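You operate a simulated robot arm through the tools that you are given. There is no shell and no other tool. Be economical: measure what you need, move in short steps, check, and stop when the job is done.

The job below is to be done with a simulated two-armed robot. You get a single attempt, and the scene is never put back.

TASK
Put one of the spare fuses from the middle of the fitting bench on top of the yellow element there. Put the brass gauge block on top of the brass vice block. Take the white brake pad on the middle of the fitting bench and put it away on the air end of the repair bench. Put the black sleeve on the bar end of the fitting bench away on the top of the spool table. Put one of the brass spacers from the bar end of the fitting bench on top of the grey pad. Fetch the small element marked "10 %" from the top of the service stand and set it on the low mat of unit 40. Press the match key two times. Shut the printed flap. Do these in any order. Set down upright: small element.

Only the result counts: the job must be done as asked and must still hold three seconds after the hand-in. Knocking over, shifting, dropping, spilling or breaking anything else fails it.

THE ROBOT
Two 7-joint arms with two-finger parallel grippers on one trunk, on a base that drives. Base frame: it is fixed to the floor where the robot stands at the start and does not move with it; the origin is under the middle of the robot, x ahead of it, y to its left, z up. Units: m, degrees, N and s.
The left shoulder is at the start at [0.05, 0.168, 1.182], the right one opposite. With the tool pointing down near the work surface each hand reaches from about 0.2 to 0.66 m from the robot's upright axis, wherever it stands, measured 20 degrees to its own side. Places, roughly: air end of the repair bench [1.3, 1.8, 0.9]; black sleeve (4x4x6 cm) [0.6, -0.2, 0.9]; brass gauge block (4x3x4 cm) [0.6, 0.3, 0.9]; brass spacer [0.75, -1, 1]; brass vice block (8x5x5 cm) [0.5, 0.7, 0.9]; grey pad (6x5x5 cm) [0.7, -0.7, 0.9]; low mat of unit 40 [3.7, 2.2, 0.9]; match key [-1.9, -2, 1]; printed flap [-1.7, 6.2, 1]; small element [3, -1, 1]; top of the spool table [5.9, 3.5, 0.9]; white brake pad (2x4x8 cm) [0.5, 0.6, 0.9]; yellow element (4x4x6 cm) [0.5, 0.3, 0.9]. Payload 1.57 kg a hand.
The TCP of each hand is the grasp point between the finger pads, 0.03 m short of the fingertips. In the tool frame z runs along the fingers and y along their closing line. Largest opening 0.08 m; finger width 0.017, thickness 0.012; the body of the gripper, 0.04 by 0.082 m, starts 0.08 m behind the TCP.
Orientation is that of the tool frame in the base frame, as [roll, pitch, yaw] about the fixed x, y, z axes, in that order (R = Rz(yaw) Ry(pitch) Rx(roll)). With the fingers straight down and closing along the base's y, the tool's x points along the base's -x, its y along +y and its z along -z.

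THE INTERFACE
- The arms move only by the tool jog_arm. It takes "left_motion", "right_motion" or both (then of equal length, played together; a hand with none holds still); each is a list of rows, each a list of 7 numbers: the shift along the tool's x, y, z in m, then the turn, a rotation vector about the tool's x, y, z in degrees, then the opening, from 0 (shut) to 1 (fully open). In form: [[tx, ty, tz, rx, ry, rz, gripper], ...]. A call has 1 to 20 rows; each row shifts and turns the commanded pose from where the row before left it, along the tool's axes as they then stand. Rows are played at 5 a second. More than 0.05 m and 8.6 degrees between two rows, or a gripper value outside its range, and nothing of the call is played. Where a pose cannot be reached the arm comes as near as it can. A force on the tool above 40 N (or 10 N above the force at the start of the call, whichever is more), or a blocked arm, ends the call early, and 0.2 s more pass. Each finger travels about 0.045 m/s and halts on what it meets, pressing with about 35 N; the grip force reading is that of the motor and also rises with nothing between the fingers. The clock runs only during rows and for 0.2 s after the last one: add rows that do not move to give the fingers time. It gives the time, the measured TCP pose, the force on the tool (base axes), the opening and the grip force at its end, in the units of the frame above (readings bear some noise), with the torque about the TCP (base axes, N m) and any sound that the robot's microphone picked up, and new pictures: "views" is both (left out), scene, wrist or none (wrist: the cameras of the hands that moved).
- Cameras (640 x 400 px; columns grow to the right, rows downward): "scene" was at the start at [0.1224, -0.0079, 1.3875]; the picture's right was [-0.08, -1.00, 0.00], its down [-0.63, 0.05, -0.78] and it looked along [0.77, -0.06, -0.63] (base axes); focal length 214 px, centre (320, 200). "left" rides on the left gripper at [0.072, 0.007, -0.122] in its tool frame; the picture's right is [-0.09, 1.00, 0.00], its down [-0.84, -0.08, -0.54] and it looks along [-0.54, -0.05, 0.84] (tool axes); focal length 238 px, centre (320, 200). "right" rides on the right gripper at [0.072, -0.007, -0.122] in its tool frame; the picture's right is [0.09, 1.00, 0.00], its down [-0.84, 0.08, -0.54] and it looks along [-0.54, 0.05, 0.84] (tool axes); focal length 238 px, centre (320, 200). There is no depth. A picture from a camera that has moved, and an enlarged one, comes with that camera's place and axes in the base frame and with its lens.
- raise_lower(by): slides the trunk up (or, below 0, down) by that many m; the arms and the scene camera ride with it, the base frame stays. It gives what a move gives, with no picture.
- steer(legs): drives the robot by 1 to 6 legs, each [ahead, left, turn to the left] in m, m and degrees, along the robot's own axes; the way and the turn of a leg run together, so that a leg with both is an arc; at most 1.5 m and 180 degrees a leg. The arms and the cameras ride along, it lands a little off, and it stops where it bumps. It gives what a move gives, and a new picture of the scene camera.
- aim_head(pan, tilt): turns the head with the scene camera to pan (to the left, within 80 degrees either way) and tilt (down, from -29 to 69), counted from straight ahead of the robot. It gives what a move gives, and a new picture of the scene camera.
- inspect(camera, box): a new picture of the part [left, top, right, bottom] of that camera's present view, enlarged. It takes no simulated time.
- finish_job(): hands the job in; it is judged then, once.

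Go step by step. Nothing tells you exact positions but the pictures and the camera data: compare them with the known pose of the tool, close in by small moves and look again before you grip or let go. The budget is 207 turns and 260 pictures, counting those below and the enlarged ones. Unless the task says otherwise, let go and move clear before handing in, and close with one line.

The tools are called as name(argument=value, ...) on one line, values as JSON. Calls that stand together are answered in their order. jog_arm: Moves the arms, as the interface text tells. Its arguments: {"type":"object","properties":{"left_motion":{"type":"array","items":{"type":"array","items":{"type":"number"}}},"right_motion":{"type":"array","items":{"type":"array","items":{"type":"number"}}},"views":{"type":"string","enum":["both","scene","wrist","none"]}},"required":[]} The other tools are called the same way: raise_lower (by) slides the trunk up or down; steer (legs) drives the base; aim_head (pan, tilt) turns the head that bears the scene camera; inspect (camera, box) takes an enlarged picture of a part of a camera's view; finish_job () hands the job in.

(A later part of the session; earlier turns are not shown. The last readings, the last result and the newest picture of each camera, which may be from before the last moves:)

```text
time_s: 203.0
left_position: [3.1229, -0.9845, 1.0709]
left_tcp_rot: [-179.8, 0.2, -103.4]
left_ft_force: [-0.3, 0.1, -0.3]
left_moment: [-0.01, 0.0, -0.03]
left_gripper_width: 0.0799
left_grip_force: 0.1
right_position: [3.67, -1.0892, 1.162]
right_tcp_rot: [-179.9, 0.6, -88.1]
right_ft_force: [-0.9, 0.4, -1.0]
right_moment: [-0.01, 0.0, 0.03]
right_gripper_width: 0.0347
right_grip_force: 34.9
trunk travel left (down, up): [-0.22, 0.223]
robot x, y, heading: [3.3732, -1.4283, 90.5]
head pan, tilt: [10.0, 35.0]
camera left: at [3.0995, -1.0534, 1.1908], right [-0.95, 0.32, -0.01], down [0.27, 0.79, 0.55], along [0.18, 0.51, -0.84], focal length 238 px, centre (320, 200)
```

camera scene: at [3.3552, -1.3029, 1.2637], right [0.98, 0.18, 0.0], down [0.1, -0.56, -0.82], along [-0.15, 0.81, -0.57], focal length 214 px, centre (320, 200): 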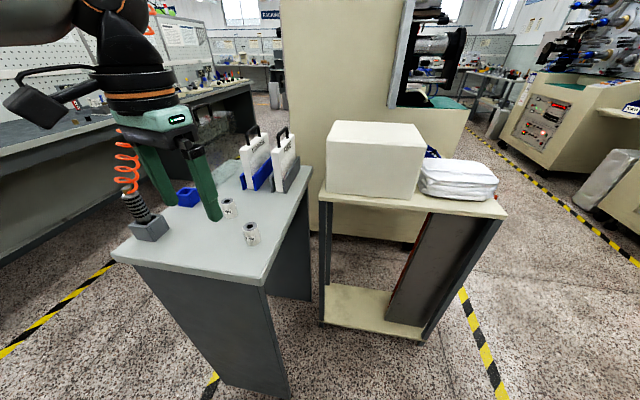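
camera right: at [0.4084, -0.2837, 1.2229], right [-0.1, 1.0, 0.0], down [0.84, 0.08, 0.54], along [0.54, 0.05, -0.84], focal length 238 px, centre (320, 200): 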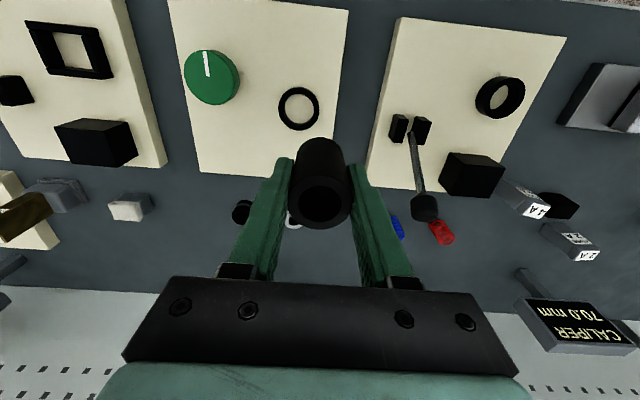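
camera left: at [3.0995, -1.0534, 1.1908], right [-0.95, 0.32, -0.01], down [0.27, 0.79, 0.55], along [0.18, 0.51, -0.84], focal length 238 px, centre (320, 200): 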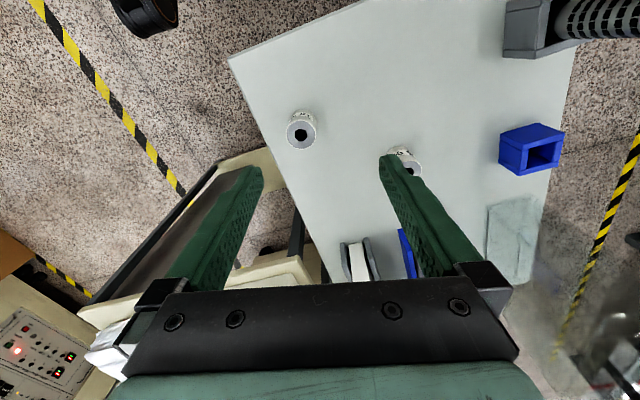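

"10 %" element confirmed at (3.143, −0.991). Centering, lowering and gripping.

jog_arm(left_motion=[[0.001, -0.021, 0.02, 0, 0, 0, 1], [0, 0, 0.04, 0, 0, 0, 1], [0, 0, 0.04, 0, 0, 0, 1], [0, 0, 0.03, 0, 0, 0, 1], [0, 0, 0, 0, 0, 0, 1]], views="wrist")

inspect(camera="scene", box=[180, 170, 300, 245])

```text
time_s: 204.2
left_position: [3.1458, -0.9916, 0.9409]
left_tcp_rot: [-179.6, 0.2, -103.6]
left_ft_force: [-0.2, 0.5, 0.5]
left_moment: [-0.01, 0.01, -0.01]
left_gripper_width: 0.0801
left_grip_force: 0.2
right_position: [3.6703, -1.0895, 1.1613]
right_tcp_rot: [-179.9, 0.5, -88.0]
right_ft_force: [-0.9, 1.0, -0.8]
right_moment: [-0.03, 0.03, 0.0]
right_gripper_width: 0.035
right_grip_force: 35.2
trunk travel left (down, up): [-0.22, 0.223]
robot x, y, heading: [3.3711, -1.4321, 90.3]
head pan, tilt: [10.0, 35.0]
camera left: at [3.1204, -1.0602, 1.0612], right [-0.95, 0.32, -0.01], down [0.27, 0.79, 0.54], along [0.18, 0.51, -0.84], focal length 238 px, centre (320, 200)
```

left: 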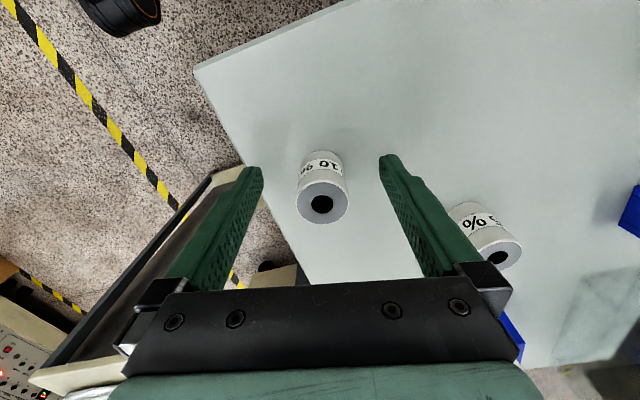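

```text
5.33 times, centred on (240, 208) of scene
camera zoom: at [3.3552, -1.3036, 1.2638], right [0.98, 0.18, 0.0], down [0.1, -0.56, -0.82], along [-0.15, 0.81, -0.57], focal length 1144 px, centre (747, 160)
```

zoom: 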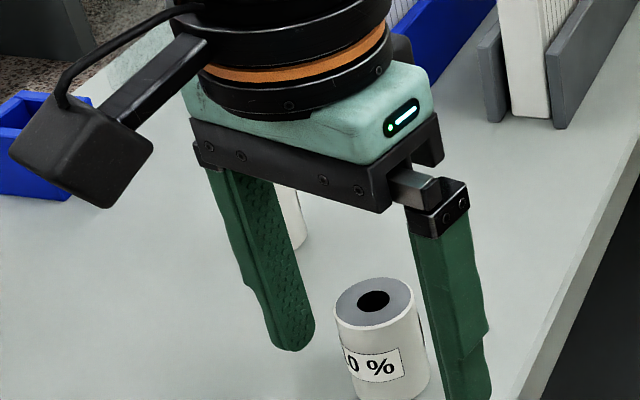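

jog_arm(left_motion=[[-0.003, 0, 0.006, 0, 0, 0, 1], [0, 0, 0, 0, 0, 0, 0.5], [0, 0, 0, 0, 0, 0, 0], [0, 0, 0, 0, 0, 0, 0], [0, 0, 0, 0, 0, 0, 0], [0, 0, 0, 0, 0, 0, 0]], views="none")

jog_arm(left_motion=[[0, 0, -0.03, 0, 0, 0, 0], [0, 0, -0.045, 0, 0, 0, 0], [0, 0, -0.045, 0, 0, 0, 0], [0.045, 0, 0, 0, 0, 0, 0], [0.045, 0, 0, 0, 0, 0, 0], [0.045, 0, 0, 0, 0, 0, 0], [0, 0, 0, 0, 0, 0, 0]], views="wrist")

```text
time_s: 205.6
left_position: [3.1454, -0.9873, 0.9342]
left_tcp_rot: [-179.5, 0.2, -103.6]
left_ft_force: [-1.1, 0.2, 0.4]
left_moment: [-0.02, -0.02, 0.03]
left_gripper_width: 0.0308
left_grip_force: 31.9
right_position: [3.6704, -1.0897, 1.1617]
right_tcp_rot: [-180.0, 0.6, -88.0]
right_ft_force: [-0.8, -0.3, -0.6]
right_moment: [-0.01, 0.02, 0.0]
right_gripper_width: 0.0345
right_grip_force: 35.0
trunk travel left (down, up): [-0.22, 0.223]
robot x, y, heading: [3.3718, -1.4319, 90.2]
head pan, tilt: [10.0, 35.0]
```

```text
time_s: 207.2
left_position: [3.1153, -1.1175, 1.0564]
left_tcp_rot: [-179.5, 0.0, -103.5]
left_ft_force: [-0.4, 0.1, -0.7]
left_moment: [-0.02, 0.02, 0.01]
left_gripper_width: 0.0307
left_grip_force: 34.7
right_position: [3.6711, -1.0889, 1.1616]
right_tcp_rot: [-179.9, 0.7, -88.0]
right_ft_force: [0.3, 0.2, -0.7]
right_moment: [-0.01, -0.01, -0.01]
right_gripper_width: 0.035
right_grip_force: 35.0
trunk travel left (down, up): [-0.22, 0.223]
robot x, y, heading: [3.3723, -1.4326, 90.4]
head pan, tilt: [10.0, 35.0]
camera left: at [3.0909, -1.1859, 1.1761], right [-0.95, 0.32, -0.01], down [0.27, 0.8, 0.54], along [0.18, 0.51, -0.84], focal length 238 px, centre (320, 200)
```

left: 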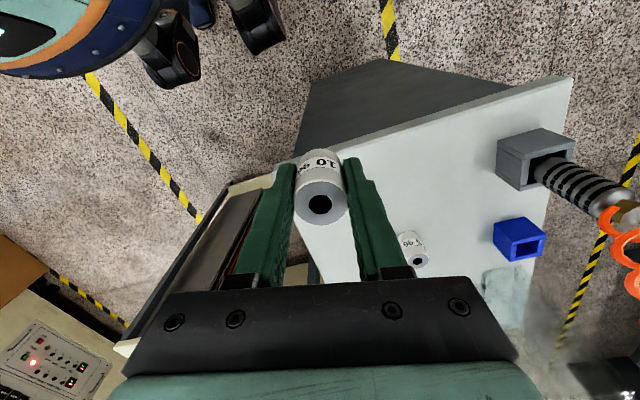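

Element held. The "low mat of unit 40" at (3.7, 2.2) should face the next aisle (x≈4.6). Driving there.

aim_head(pan=0, tilt=15)

steer(legs=[[-0.17, 0, 0], [0, -1.28, 0], [1.2, 0, 0]])

```text
time_s: 208.0
left_position: [3.1159, -1.1164, 1.0556]
left_tcp_rot: [-179.6, 0.2, -103.5]
left_ft_force: [-0.8, 0.9, -0.6]
left_moment: [0.01, -0.02, 0.0]
left_gripper_width: 0.0304
left_grip_force: 34.6
right_position: [3.6711, -1.0891, 1.1608]
right_tcp_rot: [-179.9, 0.6, -88.1]
right_ft_force: [0.1, 0.5, -0.5]
right_moment: [0.01, 0.02, -0.01]
right_gripper_width: 0.0347
right_grip_force: 35.2
trunk travel left (down, up): [-0.22, 0.223]
robot x, y, heading: [3.3729, -1.4294, 90.5]
head pan, tilt: [0.0, 15.0]
camera scene: at [3.3704, -1.2968, 1.2957], right [1.0, 0.0, 0.0], down [0.0, -0.26, -0.97], along [0.0, 0.97, -0.26], focal length 214 px, centre (320, 200)
```

scene: 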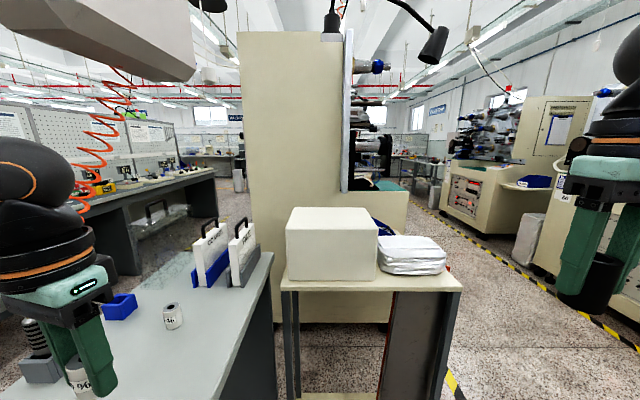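

```text
time_s: 221.3
left_position: [4.3603, -0.0622, 1.0557]
left_tcp_rot: [-179.6, 0.2, -102.8]
left_ft_force: [-0.7, 0.0, 0.5]
left_moment: [0.0, 0.02, -0.04]
left_gripper_width: 0.0304
left_grip_force: 34.6
right_position: [4.916, -0.0274, 1.1619]
right_tcp_rot: [-180.0, 0.6, -87.2]
right_ft_force: [0.2, -0.2, 0.6]
right_moment: [0.0, -0.01, 0.01]
right_gripper_width: 0.0346
right_grip_force: 34.9
trunk travel left (down, up): [-0.22, 0.223]
robot x, y, heading: [4.6236, -0.3721, 91.2]
head pan, tilt: [0.0, 15.0]
camera scene: at [4.6189, -0.2385, 1.2957], right [1.0, 0.02, 0.0], down [0.0, -0.26, -0.97], along [-0.02, 0.97, -0.26], focal length 214 px, centre (320, 200)
```

scene: 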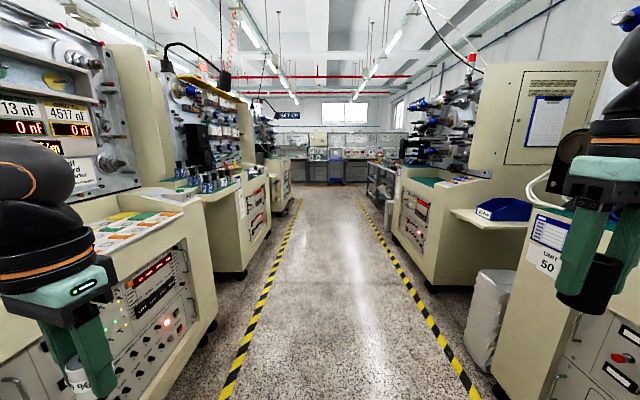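

Unit labels are visible (Unit 50 on the right). Driving on along the aisle and looking left for unit 40.

steer(legs=[[1.4, -0.03, -1.2]])

aim_head(pan=50, tilt=15)

```text
time_s: 228.4
left_position: [4.4009, 1.3764, 1.0563]
left_tcp_rot: [-179.6, 0.3, -104.7]
left_ft_force: [0.3, 0.1, -0.8]
left_moment: [0.0, 0.02, 0.01]
left_gripper_width: 0.0303
left_grip_force: 35.0
right_position: [4.959, 1.3913, 1.1621]
right_tcp_rot: [-179.9, 0.6, -89.3]
right_ft_force: [0.0, -0.6, -0.5]
right_moment: [-0.04, -0.05, 0.0]
right_gripper_width: 0.0346
right_grip_force: 35.0
trunk travel left (down, up): [-0.22, 0.223]
robot x, y, heading: [4.6544, 1.0589, 89.2]
head pan, tilt: [0.0, 15.0]
camera scene: at [4.6536, 1.1905, 1.2957], right [1.0, -0.02, 0.0], down [0.0, -0.26, -0.97], along [0.02, 0.97, -0.26], focal length 214 px, centre (320, 200)
```

scene: 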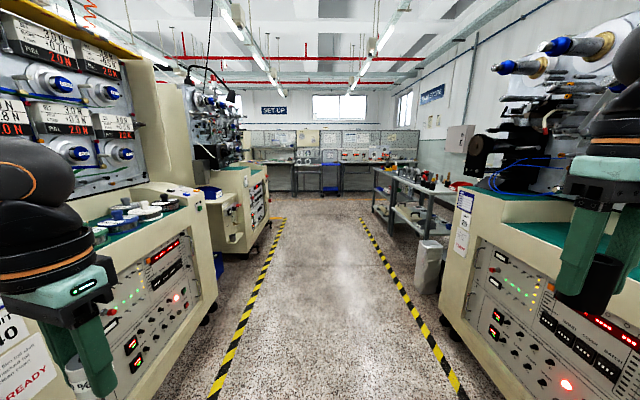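

```text
time_s: 229.6
left_position: [4.4019, 1.3764, 1.0561]
left_tcp_rot: [-179.6, 0.1, -104.7]
left_ft_force: [-1.5, 0.6, -0.4]
left_moment: [0.02, 0.02, 0.0]
left_gripper_width: 0.0304
left_grip_force: 35.2
right_position: [4.9581, 1.392, 1.1626]
right_tcp_rot: [-179.9, 0.6, -89.3]
right_ft_force: [0.3, 0.0, -1.1]
right_moment: [0.02, 0.01, -0.01]
right_gripper_width: 0.0346
right_grip_force: 35.3
trunk travel left (down, up): [-0.22, 0.223]
robot x, y, heading: [4.6562, 1.059, 89.0]
head pan, tilt: [50.0, 15.0]
camera scene: at [4.5815, 1.1583, 1.2958], right [0.66, 0.75, 0.0], down [0.2, -0.17, -0.97], along [-0.73, 0.63, -0.26], focal length 214 px, centre (320, 200)
```

scene: 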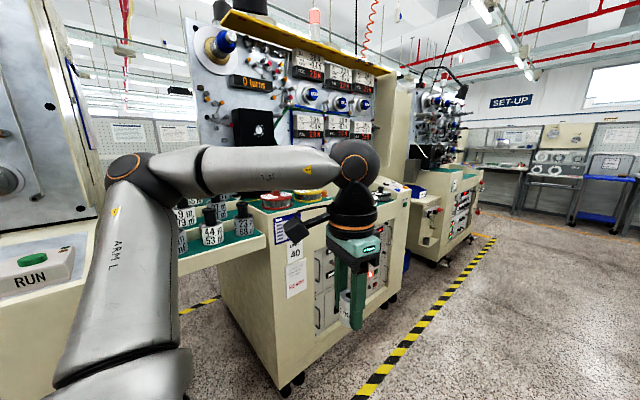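

Unit 40's tag is visible. Enlarging its decks.

inspect(camera="scene", box=[160, 150, 440, 325])

```text
2.29 times, centred on (300, 238) of scene
camera zoom: at [4.5815, 1.1583, 1.2958], right [0.66, 0.75, 0.0], down [0.2, -0.17, -0.97], along [-0.73, 0.63, -0.26], focal length 490 px, centre (366, 114)
```

zoom: 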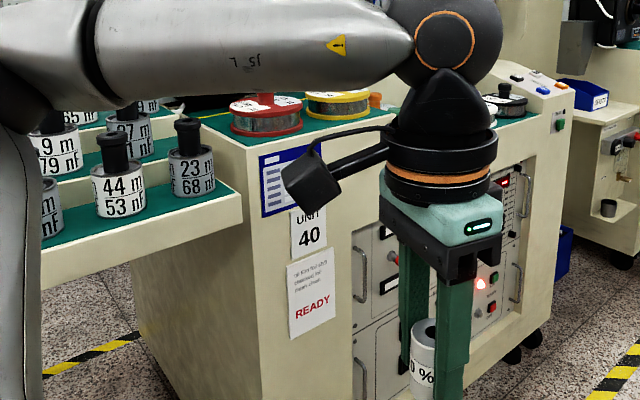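

Driving up to unit 40 and turning to face it.

aim_head(pan=0, tilt=20)

steer(legs=[[1.1, 0, 0], [0, 0, 91]])

```text
time_s: 230.8
left_position: [4.4022, 1.3768, 1.056]
left_tcp_rot: [-179.6, 0.2, -104.6]
left_ft_force: [0.1, -0.1, -0.4]
left_moment: [-0.01, -0.04, -0.01]
left_gripper_width: 0.0305
left_grip_force: 34.7
right_position: [4.958, 1.393, 1.1616]
right_tcp_rot: [-179.9, 0.6, -89.4]
right_ft_force: [-0.7, -0.3, -0.6]
right_moment: [-0.02, 0.0, 0.01]
right_gripper_width: 0.0346
right_grip_force: 35.3
trunk travel left (down, up): [-0.22, 0.223]
robot x, y, heading: [4.6541, 1.0552, 89.2]
head pan, tilt: [0.0, 20.0]
camera scene: at [4.6535, 1.1901, 1.2876], right [1.0, -0.02, 0.0], down [-0.01, -0.34, -0.94], along [0.01, 0.94, -0.34], focal length 214 px, centre (320, 200)
```

scene: 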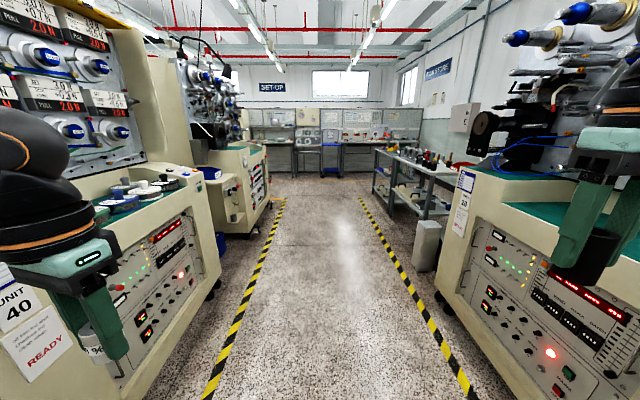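

```text
time_s: 240.3
left_position: [4.3575, 1.8999, 1.0565]
left_tcp_rot: [-179.5, 0.2, -11.9]
left_ft_force: [1.1, -0.1, -0.3]
left_moment: [0.03, -0.05, -0.01]
left_gripper_width: 0.0306
left_grip_force: 35.3
right_position: [4.3141, 2.4556, 1.1622]
right_tcp_rot: [-179.9, 0.5, 3.6]
right_ft_force: [0.5, 0.4, -0.8]
right_moment: [0.04, 0.0, -0.02]
right_gripper_width: 0.0345
right_grip_force: 34.6
trunk travel left (down, up): [-0.22, 0.223]
robot x, y, heading: [4.6638, 2.1707, -178.2]
head pan, tilt: [0.0, 20.0]
camera scene: at [4.5274, 2.163, 1.2876], right [-0.03, 1.0, 0.0], down [0.34, 0.01, -0.94], along [-0.94, -0.03, -0.34], focal length 214 px, centre (320, 200)
```

scene: 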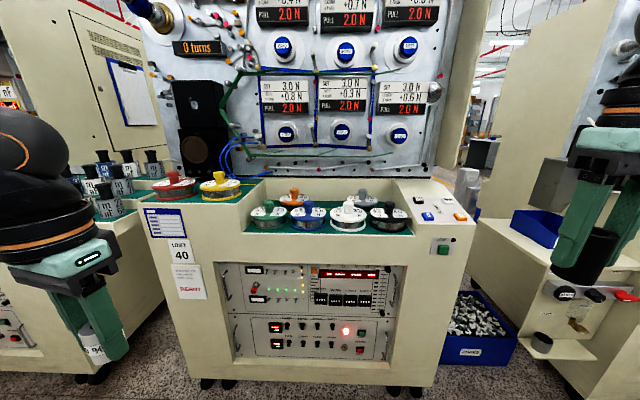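

The left deck is a higher mat and the right one with six spools is the low mat. Enlarging it to find a free spot.

inspect(camera="scene", box=[220, 165, 440, 302])

aim_head(pan=0, tilt=40)

```text
2.91 times, centred on (330, 234) of scene
camera zoom: at [4.5274, 2.163, 1.2876], right [-0.03, 1.0, 0.0], down [0.34, 0.01, -0.94], along [-0.94, -0.03, -0.34], focal length 624 px, centre (291, 102)
```

zoom: 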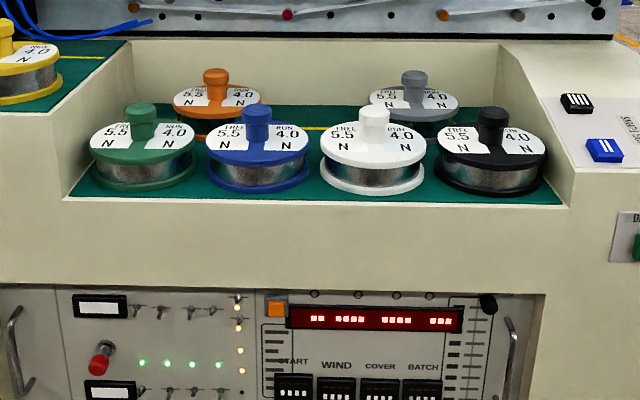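

```text
time_s: 241.2
left_position: [4.3579, 1.9, 1.0558]
left_tcp_rot: [-179.7, 0.2, -11.9]
left_ft_force: [0.3, 0.4, -0.6]
left_moment: [-0.02, -0.03, 0.01]
left_gripper_width: 0.0304
left_grip_force: 35.2
right_position: [4.315, 2.4547, 1.1617]
right_tcp_rot: [-179.9, 0.6, 3.6]
right_ft_force: [-0.5, -1.1, -0.3]
right_moment: [0.0, 0.0, -0.02]
right_gripper_width: 0.0349
right_grip_force: 35.1
trunk travel left (down, up): [-0.22, 0.223]
robot x, y, heading: [4.6609, 2.1652, -178.0]
head pan, tilt: [0.0, 40.0]
camera scene: at [4.5355, 2.1633, 1.2563], right [-0.03, 1.0, 0.0], down [0.64, 0.02, -0.77], along [-0.77, -0.03, -0.64], focal length 214 px, centre (320, 200)
```

scene: 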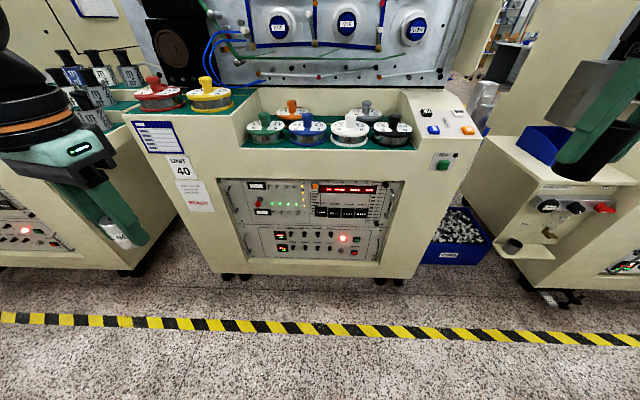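

A free spot is in the back row between the orange and grey spools, about (3.61, 2.17). Raising a bit, squaring up, shifting right and approaching partly.

raise_lower(by=0.05)

jog_arm(left_motion=[[0, 0, -0.02, 0, 0, 4, 0], [0, 0, -0.02, 0, 0, 4, 0], [0, 0, 0, 0, 0, 4, 0], [0, 0, 0, 0, 0, 0, 0]], right_motion=[[0.03, 0, 0, 0, 0, 0, 0], [0.03, 0, 0, 0, 0, 0, 0], [0.03, 0, 0, 0, 0, 0, 0], [0, 0, 0, 0, 0, 0, 0]], views="none")

steer(legs=[[0, -0.245, -2], [0.36, 0, 0]])

inspect(camera="left", box=[0, 0, 640, 400])

```text
time_s: 242.1
left_position: [4.358, 1.8996, 1.1054]
left_tcp_rot: [-179.6, 0.2, -11.9]
left_ft_force: [-0.5, 0.2, 0.3]
left_moment: [0.0, 0.0, -0.02]
left_gripper_width: 0.0308
left_grip_force: 34.5
right_position: [4.3159, 2.4542, 1.2113]
right_tcp_rot: [-180.0, 0.6, 3.6]
right_ft_force: [-0.2, 0.6, -1.2]
right_moment: [-0.02, 0.05, -0.01]
right_gripper_width: 0.0348
right_grip_force: 35.1
trunk travel left (down, up): [-0.27, 0.173]
robot x, y, heading: [4.6611, 2.1694, -178.0]
head pan, tilt: [0.0, 40.0]
```

```text
time_s: 243.1
left_position: [4.3577, 1.8999, 1.1462]
left_tcp_rot: [-179.6, 0.2, -24.0]
left_ft_force: [-0.3, 0.5, -1.7]
left_moment: [-0.02, -0.04, -0.01]
left_gripper_width: 0.0305
left_grip_force: 34.9
right_position: [4.392, 2.4447, 1.1967]
right_tcp_rot: [-180.0, 0.6, 3.5]
right_ft_force: [-0.1, -0.3, -0.5]
right_moment: [0.02, -0.01, -0.02]
right_gripper_width: 0.0347
right_grip_force: 34.8
right hand out of reach, approached as far as the arm can: row 2, 3
trunk travel left (down, up): [-0.27, 0.173]
robot x, y, heading: [4.6611, 2.167, -178.0]
head pan, tilt: [0.0, 40.0]
```

```text
time_s: 246.8
left_position: [3.9874, 2.1576, 1.1455]
left_tcp_rot: [-179.7, 0.2, -26.4]
left_ft_force: [0.4, 0.1, -0.4]
left_moment: [0.03, 0.01, -0.04]
left_gripper_width: 0.0303
left_grip_force: 35.1
right_position: [4.043, 2.7025, 1.1961]
right_tcp_rot: [-180.0, 0.6, 1.1]
right_ft_force: [0.1, -0.6, 0.0]
right_moment: [0.03, -0.03, -0.07]
right_gripper_width: 0.0344
right_grip_force: 34.8
trunk travel left (down, up): [-0.27, 0.173]
robot x, y, heading: [4.3039, 2.4124, 179.4]
head pan, tilt: [0.0, 40.0]
camera scene: at [4.1757, 2.414, 1.3061], right [0.01, 1.0, 0.0], down [0.64, -0.01, -0.77], along [-0.77, 0.01, -0.64], focal length 214 px, centre (320, 200)
```

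scene: 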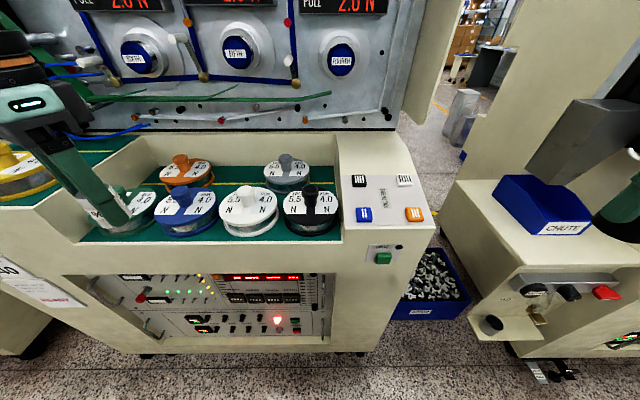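

```text
1.00 times, centred on (320, 200) of left
camera zoom: at [4.049, 2.1185, 1.2666], right [-0.52, -0.85, -0.01], down [-0.72, 0.44, 0.55], along [-0.46, 0.29, -0.84], focal length 238 px, centre (320, 200)
```

zoom: 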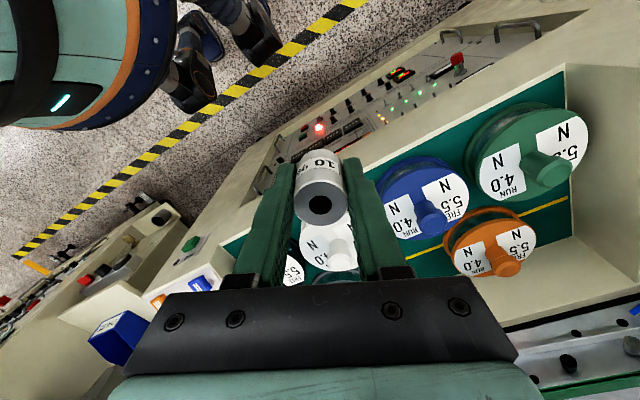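

inspect(camera="scene", box=[80, 120, 352, 290])

```text
2.35 times, centred on (216, 205) of scene
camera zoom: at [4.1757, 2.414, 1.3061], right [0.01, 1.0, 0.0], down [0.64, -0.01, -0.77], along [-0.77, 0.01, -0.64], focal length 505 px, centre (565, 188)
```

zoom: 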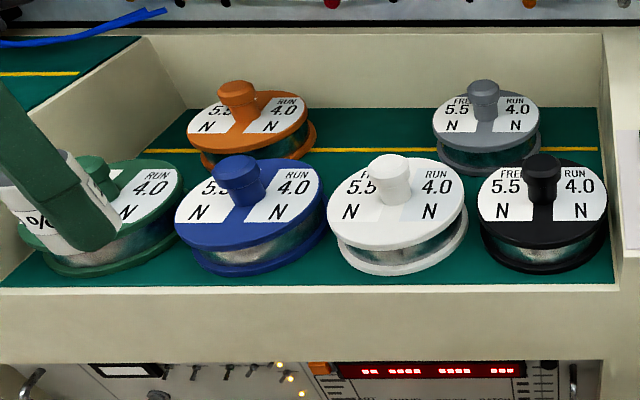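

Target spot (3.665, 2.145), in the notch between the spools with ~5 cm clearance. Straightening the hand yaw and moving a bit closer.

jog_arm(left_motion=[[0, 0, 0, 0, 0, -8.5, 0], [0, 0, 0, 0, 0, -8.5, 0], [0, 0, 0, 0, 0, -8.5, 0], [0, 0, 0, 0, 0, 0, 0]], views="none")

steer(legs=[[0.15, 0, 0.6]])

inspect(camera="left", box=[0, 0, 640, 400])

```text
time_s: 247.8
left_position: [3.9876, 2.1569, 1.1468]
left_tcp_rot: [-179.5, 0.0, -0.6]
left_ft_force: [0.0, -0.3, 0.1]
left_moment: [-0.01, 0.02, 0.01]
left_gripper_width: 0.0306
left_grip_force: 34.7
right_position: [4.0446, 2.7017, 1.1973]
right_tcp_rot: [-179.9, 0.5, 1.2]
right_ft_force: [0.0, 0.9, 0.3]
right_moment: [-0.02, 0.02, -0.02]
right_gripper_width: 0.0344
right_grip_force: 35.0
trunk travel left (down, up): [-0.27, 0.173]
robot x, y, heading: [4.3016, 2.4138, 179.4]
head pan, tilt: [0.0, 40.0]
```

```text
time_s: 249.2
left_position: [3.8399, 2.1558, 1.1455]
left_tcp_rot: [-179.6, 0.1, -0.2]
left_ft_force: [0.4, -0.1, -0.8]
left_moment: [0.0, -0.01, 0.04]
left_gripper_width: 0.0304
left_grip_force: 35.3
right_position: [3.8915, 2.6978, 1.1973]
right_tcp_rot: [179.9, 0.6, 1.8]
right_ft_force: [0.0, -0.3, -0.6]
right_moment: [-0.03, 0.0, -0.01]
right_gripper_width: 0.0349
right_grip_force: 34.9
trunk travel left (down, up): [-0.27, 0.173]
robot x, y, heading: [4.158, 2.4097, -180.1]
head pan, tilt: [0.0, 40.0]
camera scene: at [4.0269, 2.4135, 1.3061], right [0.0, 1.0, 0.0], down [0.64, 0.0, -0.77], along [-0.77, 0.0, -0.64], focal length 214 px, centre (320, 200)
```

scene: 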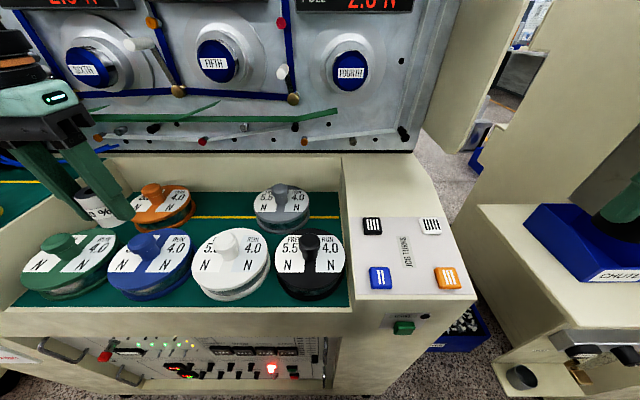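

```text
1.00 times, centred on (320, 200) of left
camera zoom: at [3.9126, 2.1472, 1.2667], right [-0.1, -1.0, -0.01], down [-0.84, 0.08, 0.54], along [-0.54, 0.06, -0.84], focal length 238 px, centre (320, 200)
```

zoom: 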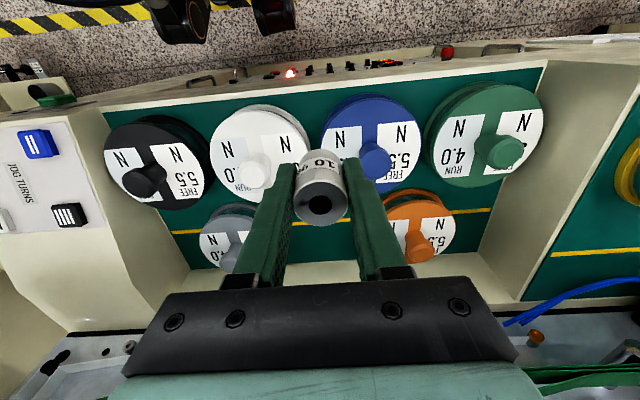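

Top view is clear: spool centres around (3.805, 2.09), (3.805, 2.24), (3.657, 2.02), (3.657, 2.33). The free centre is at about (3.685, 2.167). Moving above.

jog_arm(left_motion=[[0, -0.003, 0.03, 0, 0, 0, 0], [-0.03, -0.004, 0.03, 0, 0, 0, 0], [-0.04, -0.004, 0, 0, 0, 0, 0], [-0.04, 0, 0, 0, 0, 0, 0], [-0.045, 0, 0, 0, 0, 0, 0], [0, 0, 0, 0, 0, 0, 0]], views="both")

```text
time_s: 250.6
left_position: [3.6865, 2.1679, 1.086]
left_tcp_rot: [-179.6, 0.1, -0.3]
left_ft_force: [0.6, 0.3, 0.6]
left_moment: [0.0, 0.01, -0.01]
left_gripper_width: 0.0304
left_grip_force: 34.8
right_position: [3.8935, 2.6993, 1.1963]
right_tcp_rot: [-180.0, 0.8, 1.7]
right_ft_force: [0.2, -0.7, -1.3]
right_moment: [-0.01, 0.0, -0.01]
right_gripper_width: 0.0348
right_grip_force: 35.0
trunk travel left (down, up): [-0.27, 0.173]
robot x, y, heading: [4.1571, 2.4165, -180.1]
head pan, tilt: [0.0, 40.0]
camera scene: at [4.028, 2.4135, 1.3063], right [0.0, 1.0, 0.0], down [0.64, 0.0, -0.77], along [-0.77, 0.0, -0.64], focal length 214 px, centre (320, 200)
camera left: at [3.7589, 2.1599, 1.2078], right [-0.1, -1.0, -0.01], down [-0.84, 0.08, 0.54], along [-0.54, 0.06, -0.84], focal length 238 px, centre (320, 200)
```

scene: 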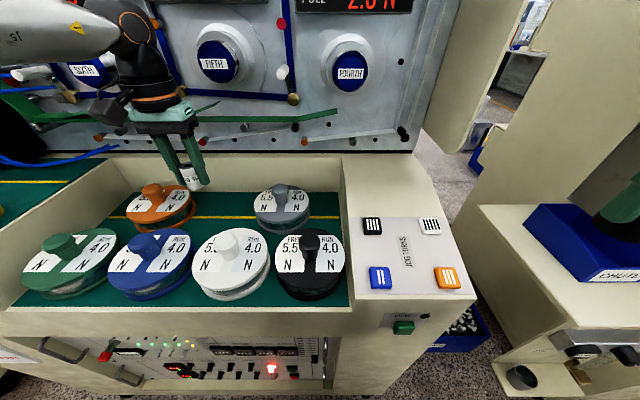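
left: 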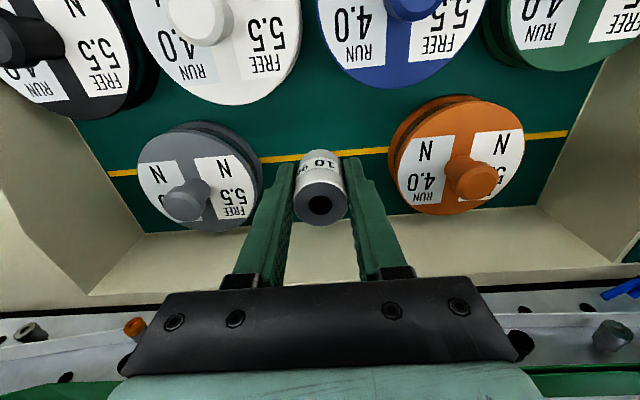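

Clear on all sides. Lowering to near the mat.

jog_arm(left_motion=[[0, 0, 0.04, 0, 0, 0, 0], [0, 0, 0.04, 0, 0, 0, 0], [0, 0, 0.025, 0, 0, 0, 0], [0, 0, 0, 0, 0, 0, 0]], views="wrist")

inspect(camera="scene", box=[110, 130, 270, 230])

```text
time_s: 251.6
left_position: [3.6872, 2.1681, 0.9825]
left_tcp_rot: [-179.6, 0.0, -0.2]
left_ft_force: [0.3, -0.2, -0.7]
left_moment: [0.01, -0.02, 0.0]
left_gripper_width: 0.0306
left_grip_force: 34.8
right_position: [3.8933, 2.6994, 1.197]
right_tcp_rot: [179.9, 0.6, 1.7]
right_ft_force: [0.1, -0.2, -1.2]
right_moment: [0.01, -0.02, 0.05]
right_gripper_width: 0.0347
right_grip_force: 35.1
trunk travel left (down, up): [-0.27, 0.173]
robot x, y, heading: [4.1556, 2.415, -180.1]
head pan, tilt: [0.0, 40.0]
camera left: at [3.7588, 2.16, 1.1019], right [-0.1, -1.0, -0.01], down [-0.84, 0.08, 0.54], along [-0.54, 0.06, -0.84], focal length 238 px, centre (320, 200)
```

left: 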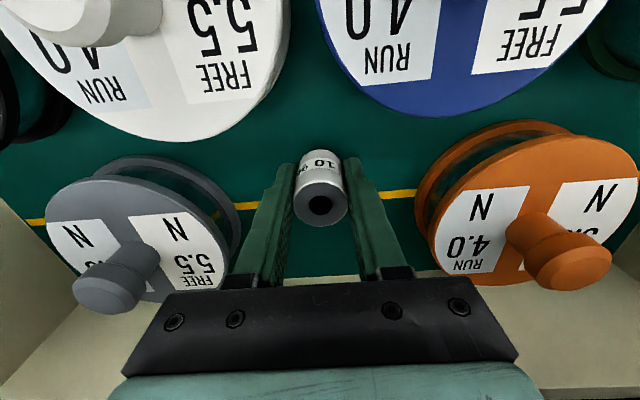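

```text
4.00 times, centred on (190, 180) of scene
camera zoom: at [4.0277, 2.4135, 1.3062], right [0.0, 1.0, 0.0], down [0.64, 0.0, -0.77], along [-0.77, 0.0, -0.64], focal length 858 px, centre (840, 280)
```

zoom: 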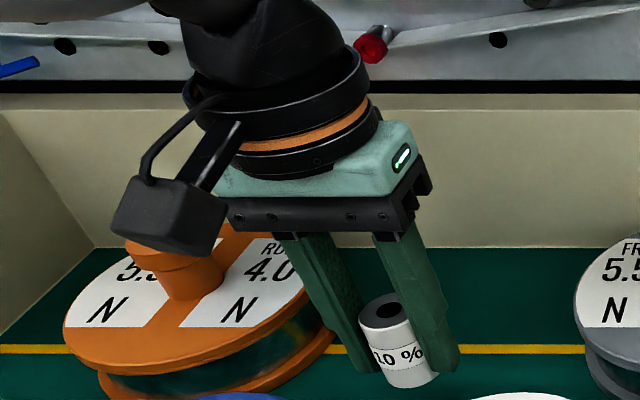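

jog_arm(left_motion=[[0, 0, 0.005, 0, 0, 0, 0], [0, 0, 0.005, 0, 0, 0, 0], [0, 0, 0.004, 0, 0, 0, 0], [0, 0, 0, 0, 0, 0, 0]], views="none")

jog_arm(left_motion=[[0, 0, 0.003, 0, 0, 0, 0], [0, 0, 0.003, 0, 0, 0, 0], [0, 0, 0, 0, 0, 0, 0]], views="none")

inspect(camera="scene", box=[160, 160, 240, 210])

```text
time_s: 252.6
left_position: [3.6867, 2.1682, 0.9673]
left_tcp_rot: [-179.7, 0.1, -0.3]
left_ft_force: [-0.2, 0.8, -0.6]
left_moment: [-0.01, 0.03, 0.0]
left_gripper_width: 0.0306
left_grip_force: 35.6
right_position: [3.8927, 2.6993, 1.1972]
right_tcp_rot: [180.0, 0.6, 1.7]
right_ft_force: [-0.1, -0.7, 0.0]
right_moment: [-0.01, 0.04, -0.02]
right_gripper_width: 0.0346
right_grip_force: 34.9
trunk travel left (down, up): [-0.27, 0.173]
robot x, y, heading: [4.1569, 2.4131, -179.8]
head pan, tilt: [0.0, 40.0]
```

```text
time_s: 253.3
left_position: [3.6851, 2.1689, 0.9608]
left_tcp_rot: [-179.7, 0.1, -0.3]
left_ft_force: [-0.7, 0.2, -0.3]
left_moment: [-0.01, 0.01, -0.03]
left_gripper_width: 0.0302
left_grip_force: 34.8
right_position: [3.8918, 2.7003, 1.1968]
right_tcp_rot: [-180.0, 0.6, 1.7]
right_ft_force: [0.5, 0.4, -0.8]
right_moment: [0.02, -0.01, -0.01]
right_gripper_width: 0.0345
right_grip_force: 35.2
trunk travel left (down, up): [-0.27, 0.173]
robot x, y, heading: [4.1579, 2.4142, -180.2]
head pan, tilt: [0.0, 40.0]
```

```text
8.00 times, centred on (200, 185) of scene
camera zoom: at [4.0276, 2.4135, 1.3062], right [0.0, 1.0, 0.0], down [0.64, 0.0, -0.77], along [-0.77, 0.0, -0.64], focal length 1716 px, centre (1280, 320)
```

zoom: 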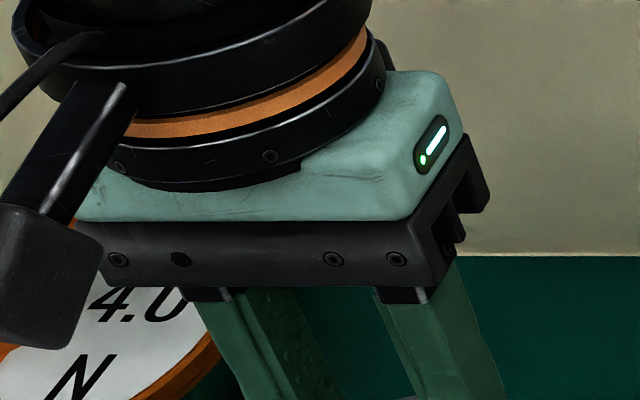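

jog_arm(left_motion=[[0, 0, 0.003, 0, 0, 0, 0], [0, 0, 0.003, 0, 0, 0, 0], [0, 0, 0, 0, 0, 0, 0]], views="none")

jog_arm(left_motion=[[0, 0, 0.002, 0, 0, 0, 0], [0, 0, 0.002, 0, 0, 0, 0], [0, 0, 0, 0, 0, 0, 0]], views="none")

inspect(camera="scene", box=[130, 170, 258, 250])

```text
time_s: 254.2
left_position: [3.686, 2.1691, 0.9555]
left_tcp_rot: [-179.7, 0.1, -0.3]
left_ft_force: [-0.2, 0.2, -0.5]
left_moment: [-0.03, -0.01, 0.03]
left_gripper_width: 0.0303
left_grip_force: 35.2
right_position: [3.8936, 2.6991, 1.1973]
right_tcp_rot: [-180.0, 0.5, 1.7]
right_ft_force: [0.4, 0.1, -0.2]
right_moment: [0.0, 0.01, -0.02]
right_gripper_width: 0.0347
right_grip_force: 34.9
trunk travel left (down, up): [-0.27, 0.173]
robot x, y, heading: [4.1553, 2.4132, -180.0]
head pan, tilt: [0.0, 40.0]
```

```text
time_s: 254.9
left_position: [3.6853, 2.1693, 0.9541]
left_tcp_rot: [-179.6, 0.4, -0.4]
left_ft_force: [0.7, -3.5, 20.3]
left_moment: [-0.24, -0.07, 0.02]
left_gripper_width: 0.0306
left_grip_force: 35.3
right_position: [3.8945, 2.6987, 1.1981]
right_tcp_rot: [180.0, 0.7, 1.7]
right_ft_force: [0.1, 0.4, -0.8]
right_moment: [0.01, -0.01, 0.0]
right_gripper_width: 0.0347
right_grip_force: 35.4
trunk travel left (down, up): [-0.27, 0.173]
robot x, y, heading: [4.1591, 2.4148, -180.1]
head pan, tilt: [0.0, 40.0]
```

```text
5.00 times, centred on (194, 210) of scene
camera zoom: at [4.0294, 2.414, 1.3067], right [0.0, 1.0, 0.0], down [0.64, 0.0, -0.77], along [-0.77, 0.0, -0.64], focal length 1072 px, centre (950, 150)
```

zoom: 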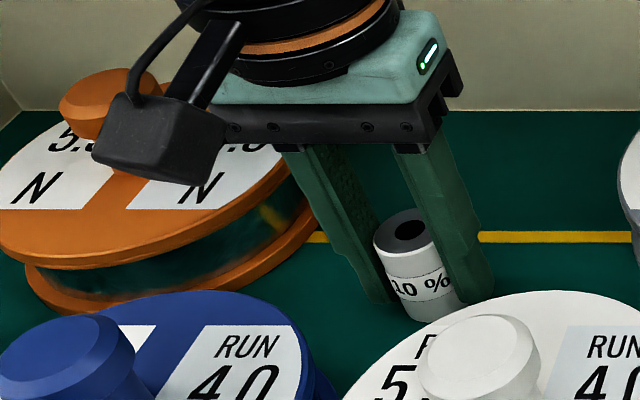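

Contact. Releasing gently and rising.

jog_arm(left_motion=[[0, 0, -0.001, 0, 0, 0, 0.3], [0, 0, 0, 0, 0, 0, 0.5], [0, 0, 0, 0, 0, 0, 0.7], [0, 0, 0, 0, 0, 0, 0.7], [0, 0, -0.03, 0, 0, 0, 0.7], [0, 0, -0.045, 0, 0, 0, 0.7], [0, 0, -0.045, 0, 0, 0, 0.7], [0.045, 0, -0.02, 0, 0, 0, 0.7], [0.045, 0, -0.01, 0, 0, 0, 0.7], [0, 0, 0, 0, 0, 0, 0.7]], views="wrist")

inspect(camera="scene", box=[130, 150, 290, 250])

```text
time_s: 257.1
left_position: [3.7781, 2.1675, 1.1047]
left_tcp_rot: [-179.6, 0.2, -0.3]
left_ft_force: [0.6, -0.6, -0.6]
left_moment: [-0.02, -0.02, -0.03]
left_gripper_width: 0.0558
left_grip_force: 0.0
right_position: [3.8928, 2.6989, 1.1989]
right_tcp_rot: [179.9, 0.6, 1.7]
right_ft_force: [0.1, 0.2, -1.3]
right_moment: [-0.02, 0.0, 0.02]
right_gripper_width: 0.0346
right_grip_force: 35.2
trunk travel left (down, up): [-0.27, 0.173]
robot x, y, heading: [4.1587, 2.413, -179.9]
head pan, tilt: [0.0, 40.0]
camera left: at [3.8498, 2.1589, 1.2248], right [-0.1, -1.0, -0.01], down [-0.84, 0.08, 0.54], along [-0.54, 0.06, -0.84], focal length 238 px, centre (320, 200)
```

left: 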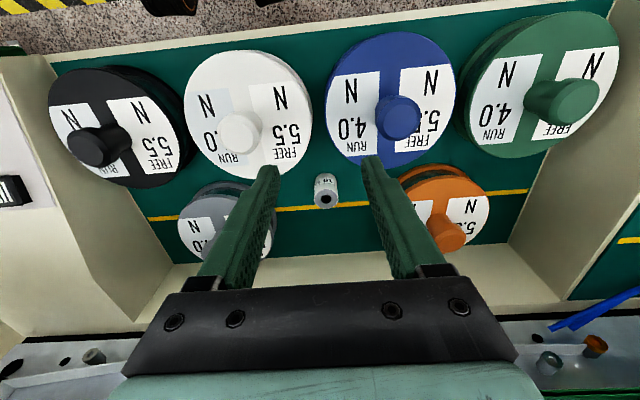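

```text
4.00 times, centred on (210, 200) of scene
camera zoom: at [4.0274, 2.4136, 1.3062], right [0.0, 1.0, 0.0], down [0.64, 0.0, -0.77], along [-0.77, 0.0, -0.64], focal length 858 px, centre (760, 200)
```

zoom: 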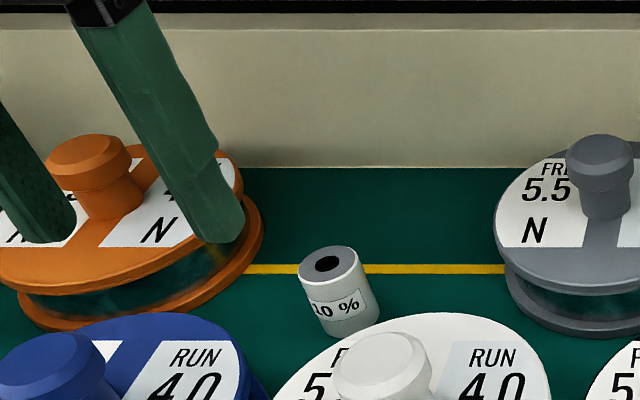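

The "10 %" element stands upright on the low mat. Now back off and head for the spool table (5.9, 3.5).

steer(legs=[[-0.5, 0, 0], [0, 0, -90]])

aim_head(pan=-35, tilt=15)

```text
time_s: 263.9
left_position: [4.4028, 2.796, 1.1042]
left_tcp_rot: [-179.7, 0.1, -91.1]
left_ft_force: [-0.2, -0.2, 0.3]
left_moment: [0.02, 0.04, 0.0]
left_gripper_width: 0.056
left_grip_force: 0.1
right_position: [4.9323, 2.6715, 1.1975]
right_tcp_rot: [-180.0, 0.6, -89.1]
right_ft_force: [0.2, -0.3, -0.7]
right_moment: [-0.01, -0.01, -0.01]
right_gripper_width: 0.0347
right_grip_force: 35.0
trunk travel left (down, up): [-0.27, 0.173]
robot x, y, heading: [4.6405, 2.4163, 89.4]
head pan, tilt: [0.0, 40.0]
camera scene: at [4.6431, 2.5383, 1.3062], right [1.0, -0.01, 0.0], down [-0.01, -0.64, -0.77], along [0.01, 0.77, -0.64], focal length 214 px, centre (320, 200)
```

scene: 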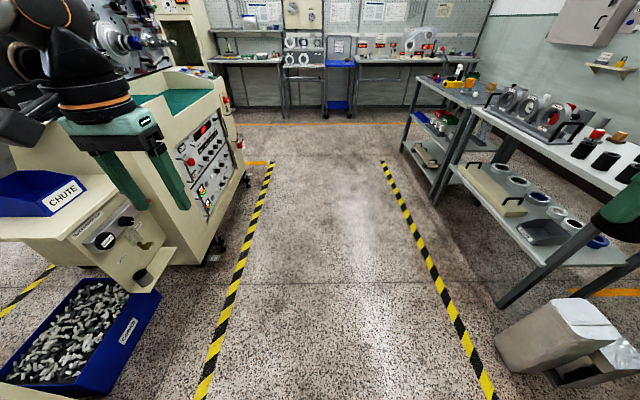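

```text
time_s: 264.9
left_position: [4.4027, 2.7952, 1.1047]
left_tcp_rot: [-179.6, 0.1, -91.1]
left_ft_force: [0.3, 0.5, -0.9]
left_moment: [-0.02, 0.03, 0.0]
left_gripper_width: 0.0563
left_grip_force: 0.1
right_position: [4.9331, 2.6729, 1.1978]
right_tcp_rot: [-180.0, 0.7, -89.1]
right_ft_force: [0.0, -0.6, -0.2]
right_moment: [0.01, 0.0, -0.01]
right_gripper_width: 0.0347
right_grip_force: 34.7
trunk travel left (down, up): [-0.27, 0.173]
robot x, y, heading: [4.6434, 2.4135, 89.3]
head pan, tilt: [-35.0, 15.0]
camera scene: at [4.6964, 2.5292, 1.3457], right [0.81, -0.58, 0.0], down [-0.15, -0.21, -0.97], along [0.56, 0.78, -0.26], focal length 214 px, centre (320, 200)
```

scene: 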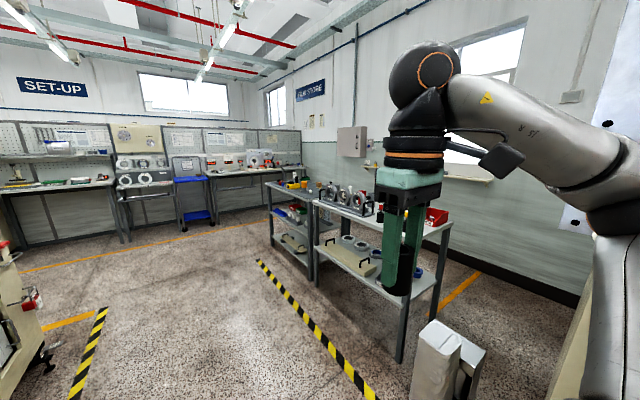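

The spool table's front edge is near x≈5.6, y 3.0–3.9, with other black sleeves on top. Driving there.

aim_head(pan=0, tilt=30)

steer(legs=[[1.25, 0, 0], [0, 0, -89.3], [0.25, 0, 0]])

```text
time_s: 265.9
left_position: [4.4029, 2.7965, 1.1048]
left_tcp_rot: [-179.5, 0.1, -91.2]
left_ft_force: [0.3, -0.4, 0.0]
left_moment: [-0.02, -0.01, -0.01]
left_gripper_width: 0.0564
left_grip_force: 0.1
right_position: [4.9329, 2.6728, 1.1973]
right_tcp_rot: [-180.0, 0.6, -89.1]
right_ft_force: [-0.1, -0.6, 0.0]
right_moment: [0.01, 0.0, 0.02]
right_gripper_width: 0.0348
right_grip_force: 34.8
trunk travel left (down, up): [-0.27, 0.173]
robot x, y, heading: [4.6418, 2.4159, 89.3]
head pan, tilt: [0.0, 30.0]
camera scene: at [4.6431, 2.5438, 1.3216], right [1.0, -0.01, 0.0], down [-0.01, -0.5, -0.87], along [0.01, 0.87, -0.5], focal length 214 px, centre (320, 200)
```

scene: 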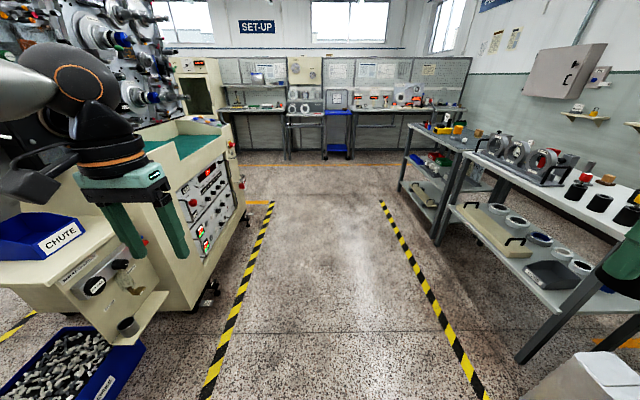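

```text
time_s: 277.6
left_position: [5.3187, 3.8926, 1.1035]
left_tcp_rot: [-179.6, 0.1, 177.0]
left_ft_force: [0.1, 0.2, -0.5]
left_moment: [0.0, 0.04, -0.01]
left_gripper_width: 0.056
left_grip_force: 0.1
right_position: [5.1759, 3.3663, 1.1968]
right_tcp_rot: [-180.0, 0.6, 178.9]
right_ft_force: [-0.1, 0.5, -0.6]
right_moment: [-0.01, 0.07, 0.0]
right_gripper_width: 0.0347
right_grip_force: 34.9
trunk travel left (down, up): [-0.27, 0.173]
robot x, y, heading: [4.9275, 3.6644, -2.8]
head pan, tilt: [0.0, 30.0]
camera scene: at [5.0561, 3.6571, 1.3215], right [-0.05, -1.0, 0.0], down [-0.5, 0.02, -0.87], along [0.86, -0.04, -0.5], focal length 214 px, centre (320, 200)
```

scene: 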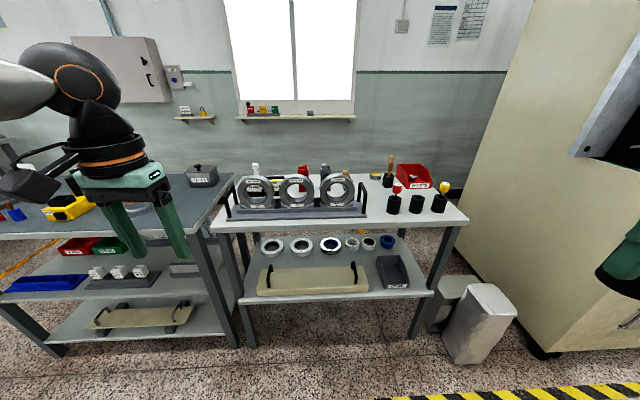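

inspect(camera="scene", box=[200, 140, 480, 315])

```text
2.29 times, centred on (340, 228) of scene
camera zoom: at [5.0561, 3.6571, 1.3215], right [-0.05, -1.0, 0.0], down [-0.5, 0.02, -0.87], along [0.86, -0.04, -0.5], focal length 490 px, centre (274, 137)
```

zoom: 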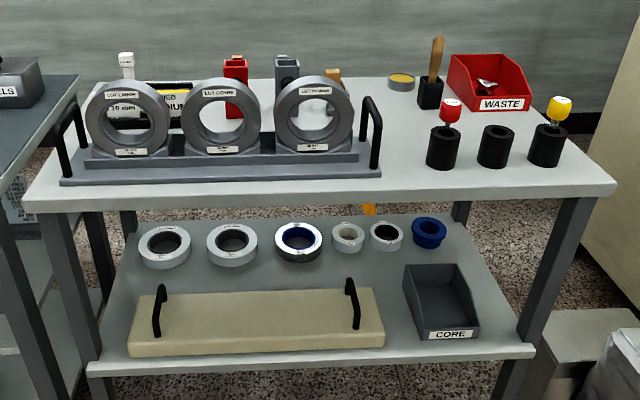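

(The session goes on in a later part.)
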